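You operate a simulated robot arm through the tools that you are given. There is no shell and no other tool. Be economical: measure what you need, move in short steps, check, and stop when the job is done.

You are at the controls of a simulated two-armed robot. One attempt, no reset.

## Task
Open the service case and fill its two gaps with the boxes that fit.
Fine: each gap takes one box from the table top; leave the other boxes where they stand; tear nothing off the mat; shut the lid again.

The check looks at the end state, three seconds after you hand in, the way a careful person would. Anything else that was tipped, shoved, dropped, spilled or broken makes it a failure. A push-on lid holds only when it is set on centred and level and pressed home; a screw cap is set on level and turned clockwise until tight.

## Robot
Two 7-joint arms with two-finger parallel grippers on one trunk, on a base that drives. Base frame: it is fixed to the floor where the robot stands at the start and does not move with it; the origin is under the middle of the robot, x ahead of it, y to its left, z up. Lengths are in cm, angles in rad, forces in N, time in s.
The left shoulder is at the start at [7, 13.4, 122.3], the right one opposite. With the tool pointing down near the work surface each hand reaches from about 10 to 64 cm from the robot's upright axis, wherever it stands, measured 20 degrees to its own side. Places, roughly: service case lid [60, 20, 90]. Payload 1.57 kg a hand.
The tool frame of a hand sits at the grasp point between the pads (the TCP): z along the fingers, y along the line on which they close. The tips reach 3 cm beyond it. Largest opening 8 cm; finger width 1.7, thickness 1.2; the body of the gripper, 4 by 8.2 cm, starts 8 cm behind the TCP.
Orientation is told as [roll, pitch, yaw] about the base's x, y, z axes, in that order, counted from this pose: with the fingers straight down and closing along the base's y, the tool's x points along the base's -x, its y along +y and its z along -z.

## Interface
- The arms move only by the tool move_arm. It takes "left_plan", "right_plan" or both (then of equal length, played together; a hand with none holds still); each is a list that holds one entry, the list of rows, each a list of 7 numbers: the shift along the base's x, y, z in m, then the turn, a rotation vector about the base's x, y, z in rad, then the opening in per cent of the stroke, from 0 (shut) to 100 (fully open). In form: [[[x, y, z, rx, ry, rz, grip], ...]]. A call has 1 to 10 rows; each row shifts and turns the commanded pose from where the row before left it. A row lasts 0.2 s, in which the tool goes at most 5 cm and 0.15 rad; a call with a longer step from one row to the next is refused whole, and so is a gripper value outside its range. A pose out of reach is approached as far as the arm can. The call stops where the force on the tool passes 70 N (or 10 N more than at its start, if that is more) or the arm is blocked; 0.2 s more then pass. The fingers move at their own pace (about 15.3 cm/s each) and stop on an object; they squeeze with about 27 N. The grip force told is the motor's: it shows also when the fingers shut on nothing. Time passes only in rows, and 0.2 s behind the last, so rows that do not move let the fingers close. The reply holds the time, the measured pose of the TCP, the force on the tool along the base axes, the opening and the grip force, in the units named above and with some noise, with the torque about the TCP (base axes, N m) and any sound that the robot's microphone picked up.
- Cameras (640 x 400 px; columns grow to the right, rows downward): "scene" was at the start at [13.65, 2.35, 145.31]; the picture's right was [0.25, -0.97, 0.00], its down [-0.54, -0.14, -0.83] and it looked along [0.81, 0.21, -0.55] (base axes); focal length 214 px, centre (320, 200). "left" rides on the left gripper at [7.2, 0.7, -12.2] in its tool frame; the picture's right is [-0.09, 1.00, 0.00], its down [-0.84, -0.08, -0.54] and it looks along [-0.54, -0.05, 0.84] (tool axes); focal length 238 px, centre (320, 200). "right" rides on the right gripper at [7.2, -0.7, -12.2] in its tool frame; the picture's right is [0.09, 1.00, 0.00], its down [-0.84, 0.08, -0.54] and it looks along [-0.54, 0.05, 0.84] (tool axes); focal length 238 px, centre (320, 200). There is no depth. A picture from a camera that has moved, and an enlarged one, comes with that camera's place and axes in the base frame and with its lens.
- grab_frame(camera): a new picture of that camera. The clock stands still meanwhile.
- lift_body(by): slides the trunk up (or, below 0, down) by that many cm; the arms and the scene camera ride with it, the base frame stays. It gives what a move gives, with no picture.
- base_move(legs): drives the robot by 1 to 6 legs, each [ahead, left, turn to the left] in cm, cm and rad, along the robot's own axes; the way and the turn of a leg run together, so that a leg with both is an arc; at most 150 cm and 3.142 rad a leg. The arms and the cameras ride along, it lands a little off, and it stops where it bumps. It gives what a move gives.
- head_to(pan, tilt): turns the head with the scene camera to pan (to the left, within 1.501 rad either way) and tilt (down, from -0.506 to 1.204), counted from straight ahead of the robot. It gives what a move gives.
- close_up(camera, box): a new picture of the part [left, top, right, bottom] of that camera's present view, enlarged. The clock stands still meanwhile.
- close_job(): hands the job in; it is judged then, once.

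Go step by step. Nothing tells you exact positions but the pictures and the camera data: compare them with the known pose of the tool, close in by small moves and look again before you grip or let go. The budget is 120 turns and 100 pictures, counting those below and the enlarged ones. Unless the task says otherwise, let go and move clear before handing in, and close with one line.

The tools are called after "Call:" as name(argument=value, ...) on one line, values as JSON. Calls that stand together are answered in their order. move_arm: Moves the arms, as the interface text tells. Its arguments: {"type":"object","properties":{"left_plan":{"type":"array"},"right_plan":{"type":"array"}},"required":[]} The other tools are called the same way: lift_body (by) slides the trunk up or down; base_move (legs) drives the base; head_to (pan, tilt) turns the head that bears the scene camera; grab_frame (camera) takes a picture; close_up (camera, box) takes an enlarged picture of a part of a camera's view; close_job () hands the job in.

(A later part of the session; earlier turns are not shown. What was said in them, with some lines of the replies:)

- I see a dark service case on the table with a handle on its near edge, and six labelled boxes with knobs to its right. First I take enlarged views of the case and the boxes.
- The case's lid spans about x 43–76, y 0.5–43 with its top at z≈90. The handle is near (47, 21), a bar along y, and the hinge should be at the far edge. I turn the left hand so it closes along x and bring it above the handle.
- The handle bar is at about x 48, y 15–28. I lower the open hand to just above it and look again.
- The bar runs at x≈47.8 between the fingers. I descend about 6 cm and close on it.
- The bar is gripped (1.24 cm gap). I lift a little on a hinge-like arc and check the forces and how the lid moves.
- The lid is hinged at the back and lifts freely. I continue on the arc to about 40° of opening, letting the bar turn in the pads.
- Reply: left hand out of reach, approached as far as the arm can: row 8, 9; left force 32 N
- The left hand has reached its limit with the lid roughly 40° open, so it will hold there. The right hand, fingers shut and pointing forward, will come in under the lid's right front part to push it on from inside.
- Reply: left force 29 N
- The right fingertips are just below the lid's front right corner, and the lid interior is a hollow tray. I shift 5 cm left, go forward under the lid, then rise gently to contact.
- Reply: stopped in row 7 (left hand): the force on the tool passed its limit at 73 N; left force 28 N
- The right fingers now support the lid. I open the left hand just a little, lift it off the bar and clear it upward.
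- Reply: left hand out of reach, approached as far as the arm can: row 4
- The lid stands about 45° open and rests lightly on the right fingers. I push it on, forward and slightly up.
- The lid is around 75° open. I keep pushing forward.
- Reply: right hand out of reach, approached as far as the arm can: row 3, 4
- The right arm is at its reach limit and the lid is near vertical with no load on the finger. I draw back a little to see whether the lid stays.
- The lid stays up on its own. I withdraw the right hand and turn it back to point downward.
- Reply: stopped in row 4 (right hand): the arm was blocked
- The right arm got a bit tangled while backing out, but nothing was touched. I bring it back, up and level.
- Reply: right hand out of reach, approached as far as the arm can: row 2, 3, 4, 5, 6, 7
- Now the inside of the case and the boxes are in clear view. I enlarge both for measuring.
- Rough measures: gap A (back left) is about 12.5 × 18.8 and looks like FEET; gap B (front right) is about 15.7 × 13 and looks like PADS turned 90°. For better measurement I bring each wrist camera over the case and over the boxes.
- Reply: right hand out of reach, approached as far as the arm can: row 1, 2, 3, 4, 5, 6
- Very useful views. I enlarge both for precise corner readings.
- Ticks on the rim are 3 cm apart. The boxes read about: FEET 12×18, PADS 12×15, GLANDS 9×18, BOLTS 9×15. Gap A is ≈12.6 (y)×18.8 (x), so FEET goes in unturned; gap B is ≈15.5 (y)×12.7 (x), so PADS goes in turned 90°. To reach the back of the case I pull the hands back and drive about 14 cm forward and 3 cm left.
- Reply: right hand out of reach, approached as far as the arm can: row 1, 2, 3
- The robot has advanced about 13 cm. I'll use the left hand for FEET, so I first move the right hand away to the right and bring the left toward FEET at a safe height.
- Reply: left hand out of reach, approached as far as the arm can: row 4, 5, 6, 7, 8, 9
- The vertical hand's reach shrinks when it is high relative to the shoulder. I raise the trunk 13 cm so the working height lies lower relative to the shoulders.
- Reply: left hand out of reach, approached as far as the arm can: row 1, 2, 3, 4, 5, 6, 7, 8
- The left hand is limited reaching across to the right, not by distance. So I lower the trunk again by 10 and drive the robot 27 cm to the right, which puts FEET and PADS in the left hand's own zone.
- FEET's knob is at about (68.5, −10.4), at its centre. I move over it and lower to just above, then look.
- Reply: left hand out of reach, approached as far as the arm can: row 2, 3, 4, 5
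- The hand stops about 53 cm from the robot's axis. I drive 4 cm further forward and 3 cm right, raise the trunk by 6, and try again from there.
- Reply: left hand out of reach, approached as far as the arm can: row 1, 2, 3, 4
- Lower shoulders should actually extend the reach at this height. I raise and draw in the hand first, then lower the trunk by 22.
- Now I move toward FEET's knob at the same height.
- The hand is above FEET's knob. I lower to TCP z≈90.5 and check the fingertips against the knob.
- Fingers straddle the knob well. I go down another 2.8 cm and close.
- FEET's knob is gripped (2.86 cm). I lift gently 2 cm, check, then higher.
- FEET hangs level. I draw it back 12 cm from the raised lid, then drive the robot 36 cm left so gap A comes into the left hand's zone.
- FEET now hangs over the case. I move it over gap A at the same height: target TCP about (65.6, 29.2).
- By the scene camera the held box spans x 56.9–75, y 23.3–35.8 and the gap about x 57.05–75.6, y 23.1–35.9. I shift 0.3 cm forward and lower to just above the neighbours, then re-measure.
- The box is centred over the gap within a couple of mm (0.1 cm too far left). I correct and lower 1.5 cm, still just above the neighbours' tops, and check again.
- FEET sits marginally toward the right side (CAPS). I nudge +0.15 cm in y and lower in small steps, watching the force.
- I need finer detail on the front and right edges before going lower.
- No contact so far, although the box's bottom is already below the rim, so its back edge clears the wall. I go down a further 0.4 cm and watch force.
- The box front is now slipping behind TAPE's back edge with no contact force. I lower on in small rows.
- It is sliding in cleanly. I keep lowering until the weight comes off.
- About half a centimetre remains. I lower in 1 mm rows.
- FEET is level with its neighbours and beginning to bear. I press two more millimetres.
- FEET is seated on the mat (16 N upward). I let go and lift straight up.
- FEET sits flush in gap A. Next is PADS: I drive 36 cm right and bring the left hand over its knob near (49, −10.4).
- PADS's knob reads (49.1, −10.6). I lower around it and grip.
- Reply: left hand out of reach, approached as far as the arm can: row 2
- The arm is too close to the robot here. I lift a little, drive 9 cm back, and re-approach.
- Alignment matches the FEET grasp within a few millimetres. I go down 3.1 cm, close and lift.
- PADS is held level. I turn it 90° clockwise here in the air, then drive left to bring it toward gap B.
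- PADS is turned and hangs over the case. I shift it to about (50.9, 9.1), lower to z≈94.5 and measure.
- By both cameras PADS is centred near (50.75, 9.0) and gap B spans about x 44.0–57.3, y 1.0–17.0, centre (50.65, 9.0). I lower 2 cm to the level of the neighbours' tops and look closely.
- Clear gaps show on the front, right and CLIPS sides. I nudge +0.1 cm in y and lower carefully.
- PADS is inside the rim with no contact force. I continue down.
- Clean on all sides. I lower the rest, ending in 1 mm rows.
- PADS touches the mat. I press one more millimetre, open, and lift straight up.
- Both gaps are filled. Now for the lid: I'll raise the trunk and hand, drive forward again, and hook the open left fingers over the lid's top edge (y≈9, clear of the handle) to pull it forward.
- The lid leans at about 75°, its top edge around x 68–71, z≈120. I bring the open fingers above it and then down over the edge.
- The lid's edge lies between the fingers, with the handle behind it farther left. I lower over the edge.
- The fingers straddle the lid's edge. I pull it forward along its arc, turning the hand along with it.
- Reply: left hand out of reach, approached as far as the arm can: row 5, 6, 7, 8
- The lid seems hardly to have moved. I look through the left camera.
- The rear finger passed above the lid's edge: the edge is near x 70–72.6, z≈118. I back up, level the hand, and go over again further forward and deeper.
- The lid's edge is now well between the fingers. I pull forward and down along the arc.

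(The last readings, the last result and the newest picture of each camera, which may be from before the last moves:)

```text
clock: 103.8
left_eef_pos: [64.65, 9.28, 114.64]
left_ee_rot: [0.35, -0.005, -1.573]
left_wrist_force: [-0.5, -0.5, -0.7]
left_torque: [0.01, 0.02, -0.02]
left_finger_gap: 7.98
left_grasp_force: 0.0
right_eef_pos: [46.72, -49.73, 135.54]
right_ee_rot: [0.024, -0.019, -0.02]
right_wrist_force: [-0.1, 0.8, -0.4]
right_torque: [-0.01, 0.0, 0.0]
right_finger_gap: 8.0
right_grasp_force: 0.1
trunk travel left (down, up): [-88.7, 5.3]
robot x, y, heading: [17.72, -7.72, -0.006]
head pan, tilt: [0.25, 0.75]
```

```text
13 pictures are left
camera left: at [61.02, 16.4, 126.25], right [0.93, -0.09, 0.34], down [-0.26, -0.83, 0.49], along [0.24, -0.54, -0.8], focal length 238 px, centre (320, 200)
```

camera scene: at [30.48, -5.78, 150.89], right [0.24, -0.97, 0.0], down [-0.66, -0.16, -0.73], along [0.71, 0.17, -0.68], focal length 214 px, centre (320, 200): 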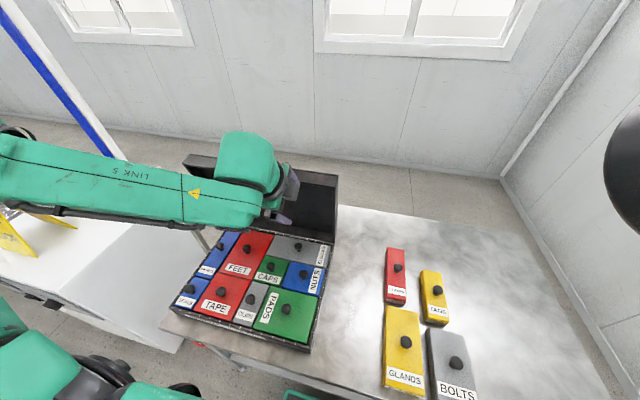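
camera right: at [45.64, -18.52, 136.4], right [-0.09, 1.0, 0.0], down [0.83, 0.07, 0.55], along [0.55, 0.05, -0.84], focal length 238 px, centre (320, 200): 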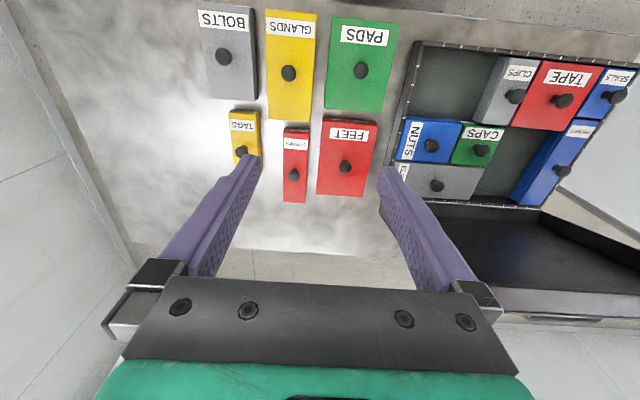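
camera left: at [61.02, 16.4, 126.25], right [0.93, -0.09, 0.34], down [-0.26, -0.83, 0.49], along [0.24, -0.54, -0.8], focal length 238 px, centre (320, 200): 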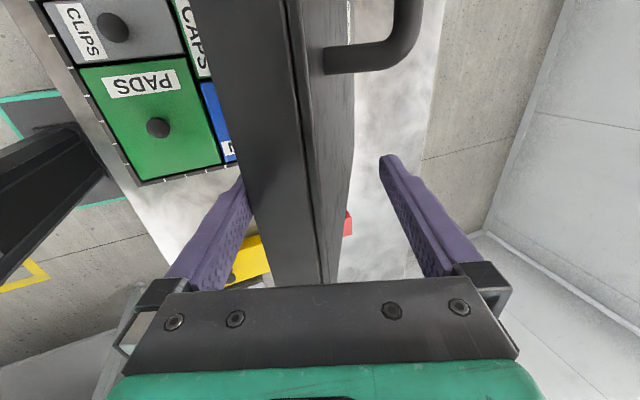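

The lid follows nicely. I continue along the arc.

Call:
move_arm(left_plan=[[[-0.013, 0, -0.008, 0, -0.03, 0, 100], [-0.013, 0, -0.008, 0, -0.03, 0, 100], [-0.012, 0, -0.009, 0, -0.03, 0, 100], [-0.012, 0, -0.01, 0, -0.03, 0, 100]]])

Call:
grab_frame(camera="scene")

```text
clock: 104.8
left_eef_pos: [60.95, 9.14, 112.05]
left_ee_rot: [0.44, -0.004, -1.572]
left_wrist_force: [-1.2, 0.0, 1.4]
left_torque: [0.01, 0.03, -0.01]
left_finger_gap: 7.97
left_grasp_force: 0.1
left hand out of reach, approached as far as the arm can: row 4
right_eef_pos: [46.85, -49.88, 135.47]
right_ee_rot: [0.025, -0.02, -0.02]
right_wrist_force: [0.2, 0.4, 0.2]
right_torque: [0.05, -0.01, -0.01]
right_finger_gap: 8.02
right_grasp_force: 0.1
trunk travel left (down, up): [-88.7, 5.3]
robot x, y, heading: [17.53, -8.26, -0.007]
head pan, tilt: [0.25, 0.75]
```

```text
12 pictures are left
camera scene: at [30.49, -5.8, 152.89], right [0.24, -0.97, 0.0], down [-0.66, -0.16, -0.73], along [0.71, 0.17, -0.68], focal length 214 px, centre (320, 200)
```

scene: 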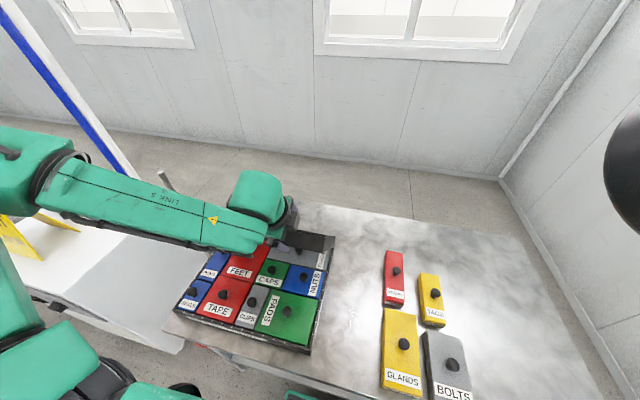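

The lid is at about 58°, but the arm is folding to its limit. I continue by lowering the trunk and driving back in small alternating steps.

Call:
base_move(legs=[[-2, 0, 0]])

Call:
lift_body(by=-2.5)

Call:
base_move(legs=[[-3, 0, 0]])

Call:
lift_body(by=-2.5)

Call:
grab_frame(camera="left")

```text
clock: 105.6
left_eef_pos: [59.1, 9.1, 111.91]
left_ee_rot: [0.438, -0.004, -1.574]
left_wrist_force: [-1.0, 0.0, -1.1]
left_torque: [-0.02, -0.07, 0.0]
left_finger_gap: 8.01
left_grasp_force: 0.1
right_eef_pos: [45.2, -49.76, 135.42]
right_ee_rot: [0.027, -0.015, -0.019]
right_wrist_force: [1.6, -0.6, 0.1]
right_torque: [0.01, 0.07, 0.0]
right_finger_gap: 8.0
right_grasp_force: 0.1
trunk travel left (down, up): [-88.7, 5.3]
robot x, y, heading: [15.61, -8.14, -0.005]
head pan, tilt: [0.25, 0.75]
```

```text
clock: 106.3
left_eef_pos: [58.92, 9.16, 109.59]
left_ee_rot: [0.439, -0.006, -1.573]
left_wrist_force: [-0.6, -0.1, -0.4]
left_torque: [0.02, -0.04, -0.03]
left_finger_gap: 8.0
left_grasp_force: 0.0
right_eef_pos: [44.88, -49.86, 132.93]
right_ee_rot: [0.026, -0.019, -0.02]
right_wrist_force: [0.2, -1.1, 0.6]
right_torque: [0.0, 0.03, -0.03]
right_finger_gap: 8.03
right_grasp_force: 0.1
trunk travel left (down, up): [-86.2, 7.8]
robot x, y, heading: [15.74, -7.81, -0.008]
head pan, tilt: [0.25, 0.75]
```

```text
clock: 107.1
left_eef_pos: [56.25, 9.15, 109.33]
left_ee_rot: [0.438, -0.003, -1.573]
left_wrist_force: [-2.7, -0.1, 0.2]
left_torque: [0.02, 0.11, -0.04]
left_finger_gap: 8.0
left_grasp_force: 0.1
right_eef_pos: [42.28, -49.82, 132.8]
right_ee_rot: [0.024, -0.015, -0.019]
right_wrist_force: [0.2, -0.2, 0.2]
right_torque: [0.01, 0.09, 0.01]
right_finger_gap: 7.99
right_grasp_force: 0.1
trunk travel left (down, up): [-86.2, 7.8]
robot x, y, heading: [12.36, -8.05, -0.007]
head pan, tilt: [0.25, 0.75]
```

```text
clock: 107.8
left_eef_pos: [55.86, 9.12, 107.09]
left_ee_rot: [0.439, -0.005, -1.571]
left_wrist_force: [-0.6, -0.2, -1.2]
left_torque: [0.03, -0.06, -0.02]
left_finger_gap: 7.99
left_grasp_force: 0.1
right_eef_pos: [41.87, -49.74, 130.48]
right_ee_rot: [0.026, -0.016, -0.02]
right_wrist_force: [0.5, -0.1, -0.5]
right_torque: [-0.01, 0.02, 0.01]
right_finger_gap: 8.01
right_grasp_force: 0.0
trunk travel left (down, up): [-83.7, 10.3]
robot x, y, heading: [12.1, -7.87, -0.008]
head pan, tilt: [0.25, 0.75]
```

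```text
11 pictures are left
camera left: at [51.26, 16.39, 118.37], right [0.9, -0.09, 0.42], down [-0.3, -0.83, 0.46], along [0.31, -0.54, -0.78], focal length 238 px, centre (320, 200)
```

left: 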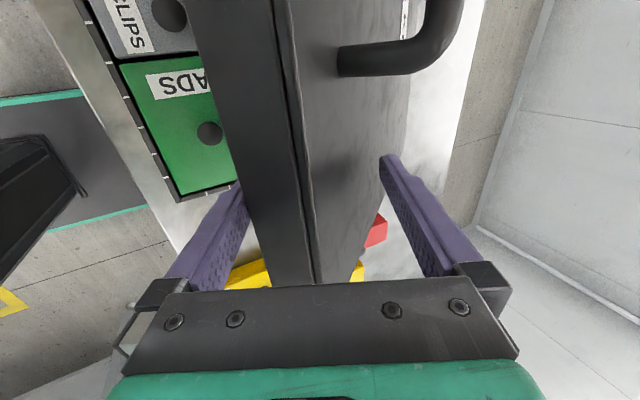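

The lid is near 50°. With the arm free again I follow the arc down to about 36°.

Call:
move_arm(left_plan=[[[-0.01, 0, -0.01, 0, -0.05, 0, 100], [-0.01, 0, -0.011, 0, -0.05, 0, 100], [-0.01, 0, -0.011, 0, -0.05, 0, 100], [-0.01, 0, -0.012, 0, -0.05, 0, 100], [-0.01, 0, -0.012, 0, -0.05, 0, 100]]])

Call:
grab_frame(camera="scene")

```text
clock: 109.0
left_eef_pos: [55.89, 9.17, 107.07]
left_ee_rot: [0.442, -0.005, -1.573]
left_wrist_force: [-1.9, 0.6, -0.4]
left_torque: [-0.01, -0.04, 0.01]
left_finger_gap: 7.99
left_grasp_force: 0.1
left hand out of reach, approached as far as the arm can: row 1, 2, 3, 4, 5
right_eef_pos: [41.75, -49.8, 130.56]
right_ee_rot: [0.024, -0.018, -0.019]
right_wrist_force: [0.3, 0.6, 0.5]
right_torque: [0.04, 0.0, 0.01]
right_finger_gap: 7.99
right_grasp_force: 0.1
trunk travel left (down, up): [-83.7, 10.3]
robot x, y, heading: [12.56, -7.71, -0.006]
head pan, tilt: [0.25, 0.75]
```

```text
10 pictures are left
camera scene: at [25.44, -5.76, 147.89], right [0.24, -0.97, 0.0], down [-0.66, -0.16, -0.73], along [0.71, 0.18, -0.68], focal length 214 px, centre (320, 200)
```

scene: 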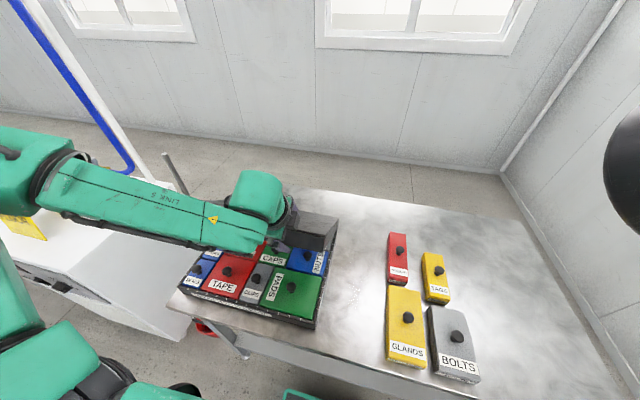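

I proceed with base and trunk steps again to about 38°.

Call:
base_move(legs=[[-2, 0, 0]])

Call:
lift_body(by=-2.5)

Call:
base_move(legs=[[-2, 0, 0]])

Call:
lift_body(by=-2.5)

Call:
grab_frame(camera="left")

```text
clock: 109.8
left_eef_pos: [53.85, 9.15, 107.18]
left_ee_rot: [0.44, -0.006, -1.573]
left_wrist_force: [-0.6, 0.2, -2.0]
left_torque: [0.01, -0.09, 0.01]
left_finger_gap: 8.01
left_grasp_force: 0.1
right_eef_pos: [39.9, -49.67, 130.47]
right_ee_rot: [0.025, -0.017, -0.018]
right_wrist_force: [0.7, -0.7, 0.6]
right_torque: [-0.01, -0.01, 0.01]
right_finger_gap: 8.0
right_grasp_force: 0.2
trunk travel left (down, up): [-83.7, 10.3]
robot x, y, heading: [10.29, -7.75, -0.008]
head pan, tilt: [0.25, 0.75]
```

```text
clock: 110.5
left_eef_pos: [53.85, 9.24, 104.49]
left_ee_rot: [0.44, -0.004, -1.57]
left_wrist_force: [-1.2, -0.9, -0.5]
left_torque: [-0.06, -0.03, -0.04]
left_finger_gap: 8.0
left_grasp_force: 0.1
right_eef_pos: [39.84, -49.71, 127.94]
right_ee_rot: [0.023, -0.016, -0.019]
right_wrist_force: [0.0, -1.0, 0.3]
right_torque: [-0.02, 0.02, -0.01]
right_finger_gap: 8.01
right_grasp_force: 0.0
trunk travel left (down, up): [-81.2, 12.8]
robot x, y, heading: [10.48, -7.63, -0.007]
head pan, tilt: [0.25, 0.75]
```

```text
clock: 111.3
left_eef_pos: [51.81, 9.21, 104.6]
left_ee_rot: [0.442, -0.005, -1.572]
left_wrist_force: [-11.3, 1.8, 7.4]
left_torque: [0.0, 0.74, -0.16]
left_finger_gap: 8.01
left_grasp_force: 0.0
right_eef_pos: [37.88, -49.81, 127.96]
right_ee_rot: [0.025, -0.018, -0.018]
right_wrist_force: [0.4, 0.0, -0.8]
right_torque: [-0.01, 0.03, -0.04]
right_finger_gap: 7.98
right_grasp_force: 0.0
trunk travel left (down, up): [-81.2, 12.8]
robot x, y, heading: [7.93, -7.7, -0.003]
head pan, tilt: [0.25, 0.75]
```

```text
clock: 112.0
left_eef_pos: [51.76, 9.24, 102.09]
left_ee_rot: [0.442, -0.006, -1.571]
left_wrist_force: [-12.4, 2.1, 7.7]
left_torque: [0.03, -0.29, -0.01]
left_finger_gap: 8.01
left_grasp_force: 0.0
right_eef_pos: [37.63, -49.67, 125.46]
right_ee_rot: [0.023, -0.019, -0.018]
right_wrist_force: [-0.3, -0.1, -0.4]
right_torque: [0.03, 0.0, -0.02]
right_finger_gap: 8.0
right_grasp_force: 0.1
trunk travel left (down, up): [-78.7, 15.3]
robot x, y, heading: [8.62, -7.84, -0.001]
head pan, tilt: [0.25, 0.75]
```

```text
9 pictures are left
camera left: at [47.06, 16.43, 113.44], right [0.9, -0.09, 0.43], down [-0.3, -0.83, 0.46], along [0.31, -0.54, -0.78], focal length 238 px, centre (320, 200)
```

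left: 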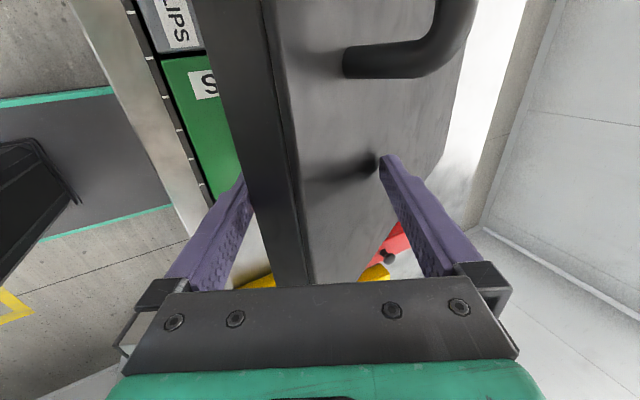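

The rear fingertip now bears on the lid's outer face at about 40°. I withdraw the hand along its own axis so as to push from above next.

Call:
move_arm(left_plan=[[[0.002, 0, 0.008, 0, 0, 0, 100], [-0.004, 0, 0.018, 0, 0, 0, 100], [-0.007, 0, 0.02, 0, 0, 0, 100], [-0.008, 0, 0.02, 0, 0, 0, 100], [-0.008, 0, 0.02, 0, 0, 0, 100], [-0.008, 0, 0.02, 0, 0, 0, 100]]])

Call:
grab_frame(camera="scene")

```text
clock: 113.5
left_eef_pos: [51.64, 9.13, 104.68]
left_ee_rot: [0.442, -0.005, -1.573]
left_wrist_force: [-3.1, -0.4, -0.3]
left_torque: [0.0, 0.06, -0.08]
left_finger_gap: 7.98
left_grasp_force: 0.0
left hand out of reach, approached as far as the arm can: row 3, 4, 5, 6
right_eef_pos: [37.8, -49.77, 125.52]
right_ee_rot: [0.024, -0.019, -0.019]
right_wrist_force: [0.1, 0.6, 0.2]
right_torque: [0.03, -0.01, 0.03]
right_finger_gap: 8.0
right_grasp_force: 0.1
trunk travel left (down, up): [-78.7, 15.3]
robot x, y, heading: [8.6, -7.88, -0.004]
head pan, tilt: [0.25, 0.75]
```

```text
8 pictures are left
camera scene: at [21.33, -5.76, 142.9], right [0.24, -0.97, 0.0], down [-0.66, -0.16, -0.73], along [0.71, 0.18, -0.68], focal length 214 px, centre (320, 200)
```

scene: 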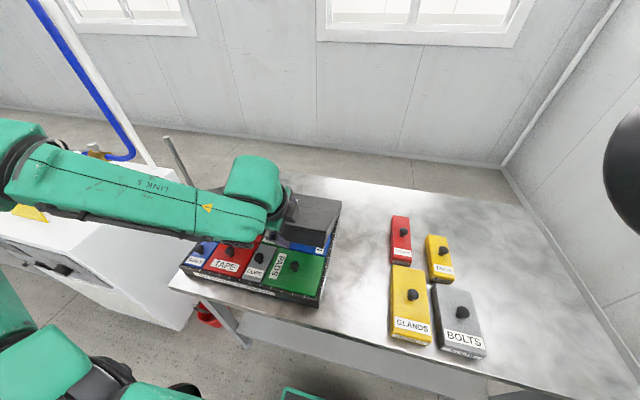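

I raise the trunk 9 cm to lift the hand clear of the lid.

Call:
lift_body(by=9)

Call:
move_arm(left_plan=[[[0, 0, 0.01, 0, 0.1, 0, 50], [0, 0, 0.01, 0, 0.1, 0, 0], [0, 0, 0.01, 0, 0.1, 0, 0], [0, 0, 0, 0, 0.1, 0, 0]]])

Call:
grab_frame(camera="scene")

```text
clock: 114.7
left_eef_pos: [51.58, 9.17, 113.69]
left_ee_rot: [0.443, -0.005, -1.572]
left_wrist_force: [0.1, 0.2, 0.1]
left_torque: [0.03, 0.03, 0.01]
left_finger_gap: 8.02
left_grasp_force: 0.2
right_eef_pos: [37.83, -49.64, 134.53]
right_ee_rot: [0.024, -0.018, -0.018]
right_wrist_force: [0.1, -0.2, -0.4]
right_torque: [-0.01, 0.01, -0.01]
right_finger_gap: 8.02
right_grasp_force: 0.0
trunk travel left (down, up): [-87.7, 6.3]
robot x, y, heading: [8.47, -7.96, -0.009]
head pan, tilt: [0.25, 0.75]
```

```text
clock: 115.7
left_eef_pos: [51.68, 9.09, 116.53]
left_ee_rot: [0.039, -0.005, -1.57]
left_wrist_force: [0.4, 0.2, -0.3]
left_torque: [0.04, 0.01, 0.04]
left_finger_gap: 0.02
left_grasp_force: 21.2
right_eef_pos: [37.99, -49.68, 134.45]
right_ee_rot: [0.024, -0.017, -0.018]
right_wrist_force: [0.1, -0.7, 0.3]
right_torque: [0.02, -0.03, 0.03]
right_finger_gap: 7.99
right_grasp_force: 0.1
trunk travel left (down, up): [-87.7, 6.3]
robot x, y, heading: [8.11, -7.61, -0.01]
head pan, tilt: [0.25, 0.75]
```

```text
7 pictures are left
camera scene: at [21.57, -5.78, 151.87], right [0.24, -0.97, 0.0], down [-0.66, -0.16, -0.73], along [0.71, 0.18, -0.68], focal length 214 px, centre (320, 200)
```

scene: 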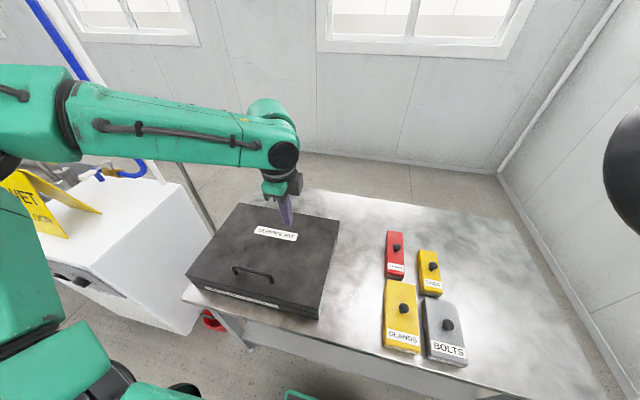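

The lid has come down and appears shut. I check the front seam closely.

Call:
close_up(camera="scene", box=[180, 195, 350, 325])

```text
3.08 times, centred on (265, 260) of scene
camera zoom: at [21.57, -5.78, 151.87], right [0.24, -0.97, 0.0], down [-0.66, -0.16, -0.73], along [0.71, 0.18, -0.68], focal length 660 px, centre (489, 15)
```

zoom: 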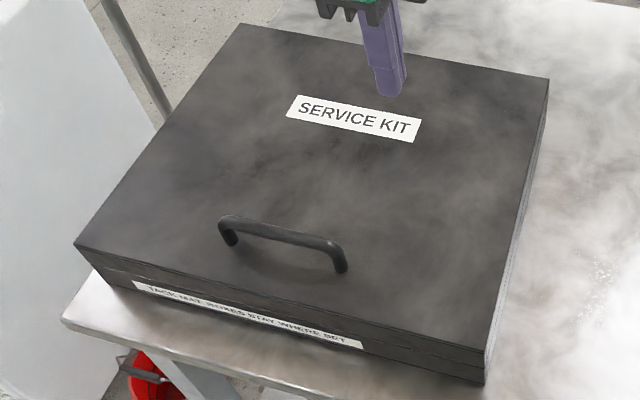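

The seam looks tight and the lid's top corner reads z≈90 again. To be sure it's fully home, I lower the closed fingers and press lightly on the lid.

Call:
lift_body(by=-20)

Call:
move_arm(left_plan=[[[0, 0, -0.01, 0, 0, 0, 0], [0, 0, -0.01, 0, 0, 0, 0], [0, 0, -0.005, 0, 0, 0, 0], [0, 0, -0.004, 0, 0, 0, 0]]])

```text
clock: 117.9
left_eef_pos: [51.56, 9.18, 96.65]
left_ee_rot: [0.039, -0.004, -1.572]
left_wrist_force: [0.1, -0.3, 0.8]
left_torque: [-0.02, 0.02, 0.02]
left_finger_gap: 0.0
left_grasp_force: 21.3
right_eef_pos: [37.86, -49.68, 114.41]
right_ee_rot: [0.024, -0.017, -0.02]
right_wrist_force: [1.2, -0.3, -0.7]
right_torque: [0.0, 0.01, -0.01]
right_finger_gap: 8.0
right_grasp_force: 0.2
trunk travel left (down, up): [-67.7, 26.3]
robot x, y, heading: [8.31, -7.89, -0.009]
head pan, tilt: [0.25, 0.75]
```

```text
clock: 118.9
left_eef_pos: [51.58, 9.22, 93.67]
left_ee_rot: [0.04, -0.005, -1.568]
left_wrist_force: [1.7, -0.1, -0.5]
left_torque: [0.01, -0.02, 0.0]
left_finger_gap: 0.04
left_grasp_force: 21.2
right_eef_pos: [37.84, -49.74, 114.36]
right_ee_rot: [0.025, -0.015, -0.019]
right_wrist_force: [0.8, -0.4, -0.4]
right_torque: [0.02, 0.05, 0.02]
right_finger_gap: 8.0
right_grasp_force: 0.1
trunk travel left (down, up): [-67.7, 26.3]
robot x, y, heading: [8.39, -7.85, -0.007]
head pan, tilt: [0.25, 0.75]
```

Call:
move_arm(left_plan=[[[0, 0, -0.003, 0, 0, 0, 0], [0, 0, -0.003, 0, 0, 0, 0], [0, 0, -0.003, 0, 0, 0, 0], [0, 0, 0, 0, 0, 0, 0]]])

```text
clock: 119.9
left_eef_pos: [51.67, 9.09, 92.87]
left_ee_rot: [0.04, -0.006, -1.571]
left_wrist_force: [0.4, -0.9, 0.5]
left_torque: [0.0, 0.02, -0.05]
left_finger_gap: 0.0
left_grasp_force: 21.5
right_eef_pos: [37.91, -49.71, 114.41]
right_ee_rot: [0.024, -0.018, -0.02]
right_wrist_force: [-0.6, -1.0, 0.2]
right_torque: [0.0, -0.02, -0.01]
right_finger_gap: 7.99
right_grasp_force: 0.0
trunk travel left (down, up): [-67.7, 26.3]
robot x, y, heading: [8.85, -7.53, -0.007]
head pan, tilt: [0.25, 0.75]
```

Call:
move_arm(left_plan=[[[0, 0, -0.002, 0, 0, 0, 0], [0, 0, -0.002, 0, 0, 0, 0], [0, 0, -0.002, 0, 0, 0, 0], [0, 0, 0, 0, 0, 0, 0]]])

```text
clock: 120.9
left_eef_pos: [51.74, 9.25, 92.17]
left_ee_rot: [0.041, -0.005, -1.571]
left_wrist_force: [-0.3, -0.4, 0.4]
left_torque: [-0.02, 0.02, 0.01]
left_finger_gap: 0.0
left_grasp_force: 21.5
right_eef_pos: [37.82, -49.81, 114.4]
right_ee_rot: [0.025, -0.017, -0.019]
right_wrist_force: [0.5, -0.1, 0.2]
right_torque: [0.04, -0.01, 0.01]
right_finger_gap: 8.0
right_grasp_force: 0.0
trunk travel left (down, up): [-67.7, 26.3]
robot x, y, heading: [8.25, -7.56, -0.008]
head pan, tilt: [0.25, 0.75]
```

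Call:
move_arm(left_plan=[[[0, 0, -0.002, 0, 0, 0, 0], [0, 0, -0.002, 0, 0, 0, 0], [0, 0, -0.002, 0, 0, 0, 0], [0, 0, 0, 0, 0, 0, 0]]])

```text
clock: 121.9
left_eef_pos: [51.67, 9.14, 92.15]
left_ee_rot: [0.054, -0.007, -1.571]
left_wrist_force: [8.9, 7.9, 43.5]
left_torque: [0.31, 0.05, -0.08]
left_finger_gap: 0.0
left_grasp_force: 21.2
right_eef_pos: [37.55, -49.74, 114.65]
right_ee_rot: [0.025, -0.02, -0.018]
right_wrist_force: [-0.7, -0.1, 1.1]
right_torque: [0.0, 0.0, 0.0]
right_finger_gap: 7.98
right_grasp_force: 0.1
trunk travel left (down, up): [-67.7, 26.3]
robot x, y, heading: [8.38, -8.24, -0.006]
head pan, tilt: [0.25, 0.75]
```

The lid is firm at 43 N and sits fully shut. I raise the hand clear and take a final look.

Call:
move_arm(left_plan=[[[0, 0, 0.01, 0, 0, 0, 0], [0, 0, 0.03, 0, 0, 0, 0], [0, 0, 0.04, 0, 0, 0, 0], [0, 0, 0.04, 0, 0, 0, 0], [0, 0.01, 0.04, 0, 0, 0, 0]]])

Call:
grab_frame(camera="scene")

```text
clock: 123.1
left_eef_pos: [51.55, 10.15, 107.65]
left_ee_rot: [0.041, -0.006, -1.572]
left_wrist_force: [-0.5, 0.4, -0.1]
left_torque: [-0.03, 0.0, 0.03]
left_finger_gap: 0.01
left_grasp_force: 21.1
right_eef_pos: [37.8, -49.72, 114.53]
right_ee_rot: [0.026, -0.02, -0.019]
right_wrist_force: [0.1, 0.4, 0.4]
right_torque: [0.01, 0.03, 0.0]
right_finger_gap: 7.99
right_grasp_force: 0.0
trunk travel left (down, up): [-67.7, 26.3]
robot x, y, heading: [8.1, -8.14, -0.008]
head pan, tilt: [0.25, 0.75]
```

```text
5 pictures are left
camera scene: at [21.31, -5.73, 131.9], right [0.24, -0.97, 0.0], down [-0.66, -0.16, -0.73], along [0.71, 0.18, -0.68], focal length 214 px, centre (320, 200)
```

scene: 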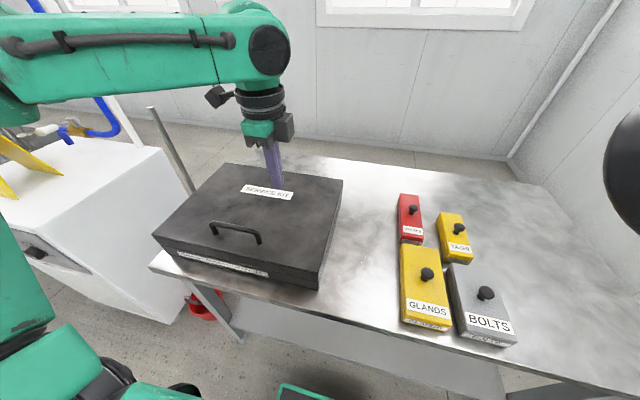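

The case is shut, the other four boxes stand where they were, and both hands are clear, so I hand in.

Call:
close_job()

```text
The job is handed in.
```

FEET is in the back-left gap and PADS, turned 90°, is in the front-right gap; the lid is shut and the other four boxes were left where they stood. On the way down the lid closed the last part by itself after I drew the hand away.
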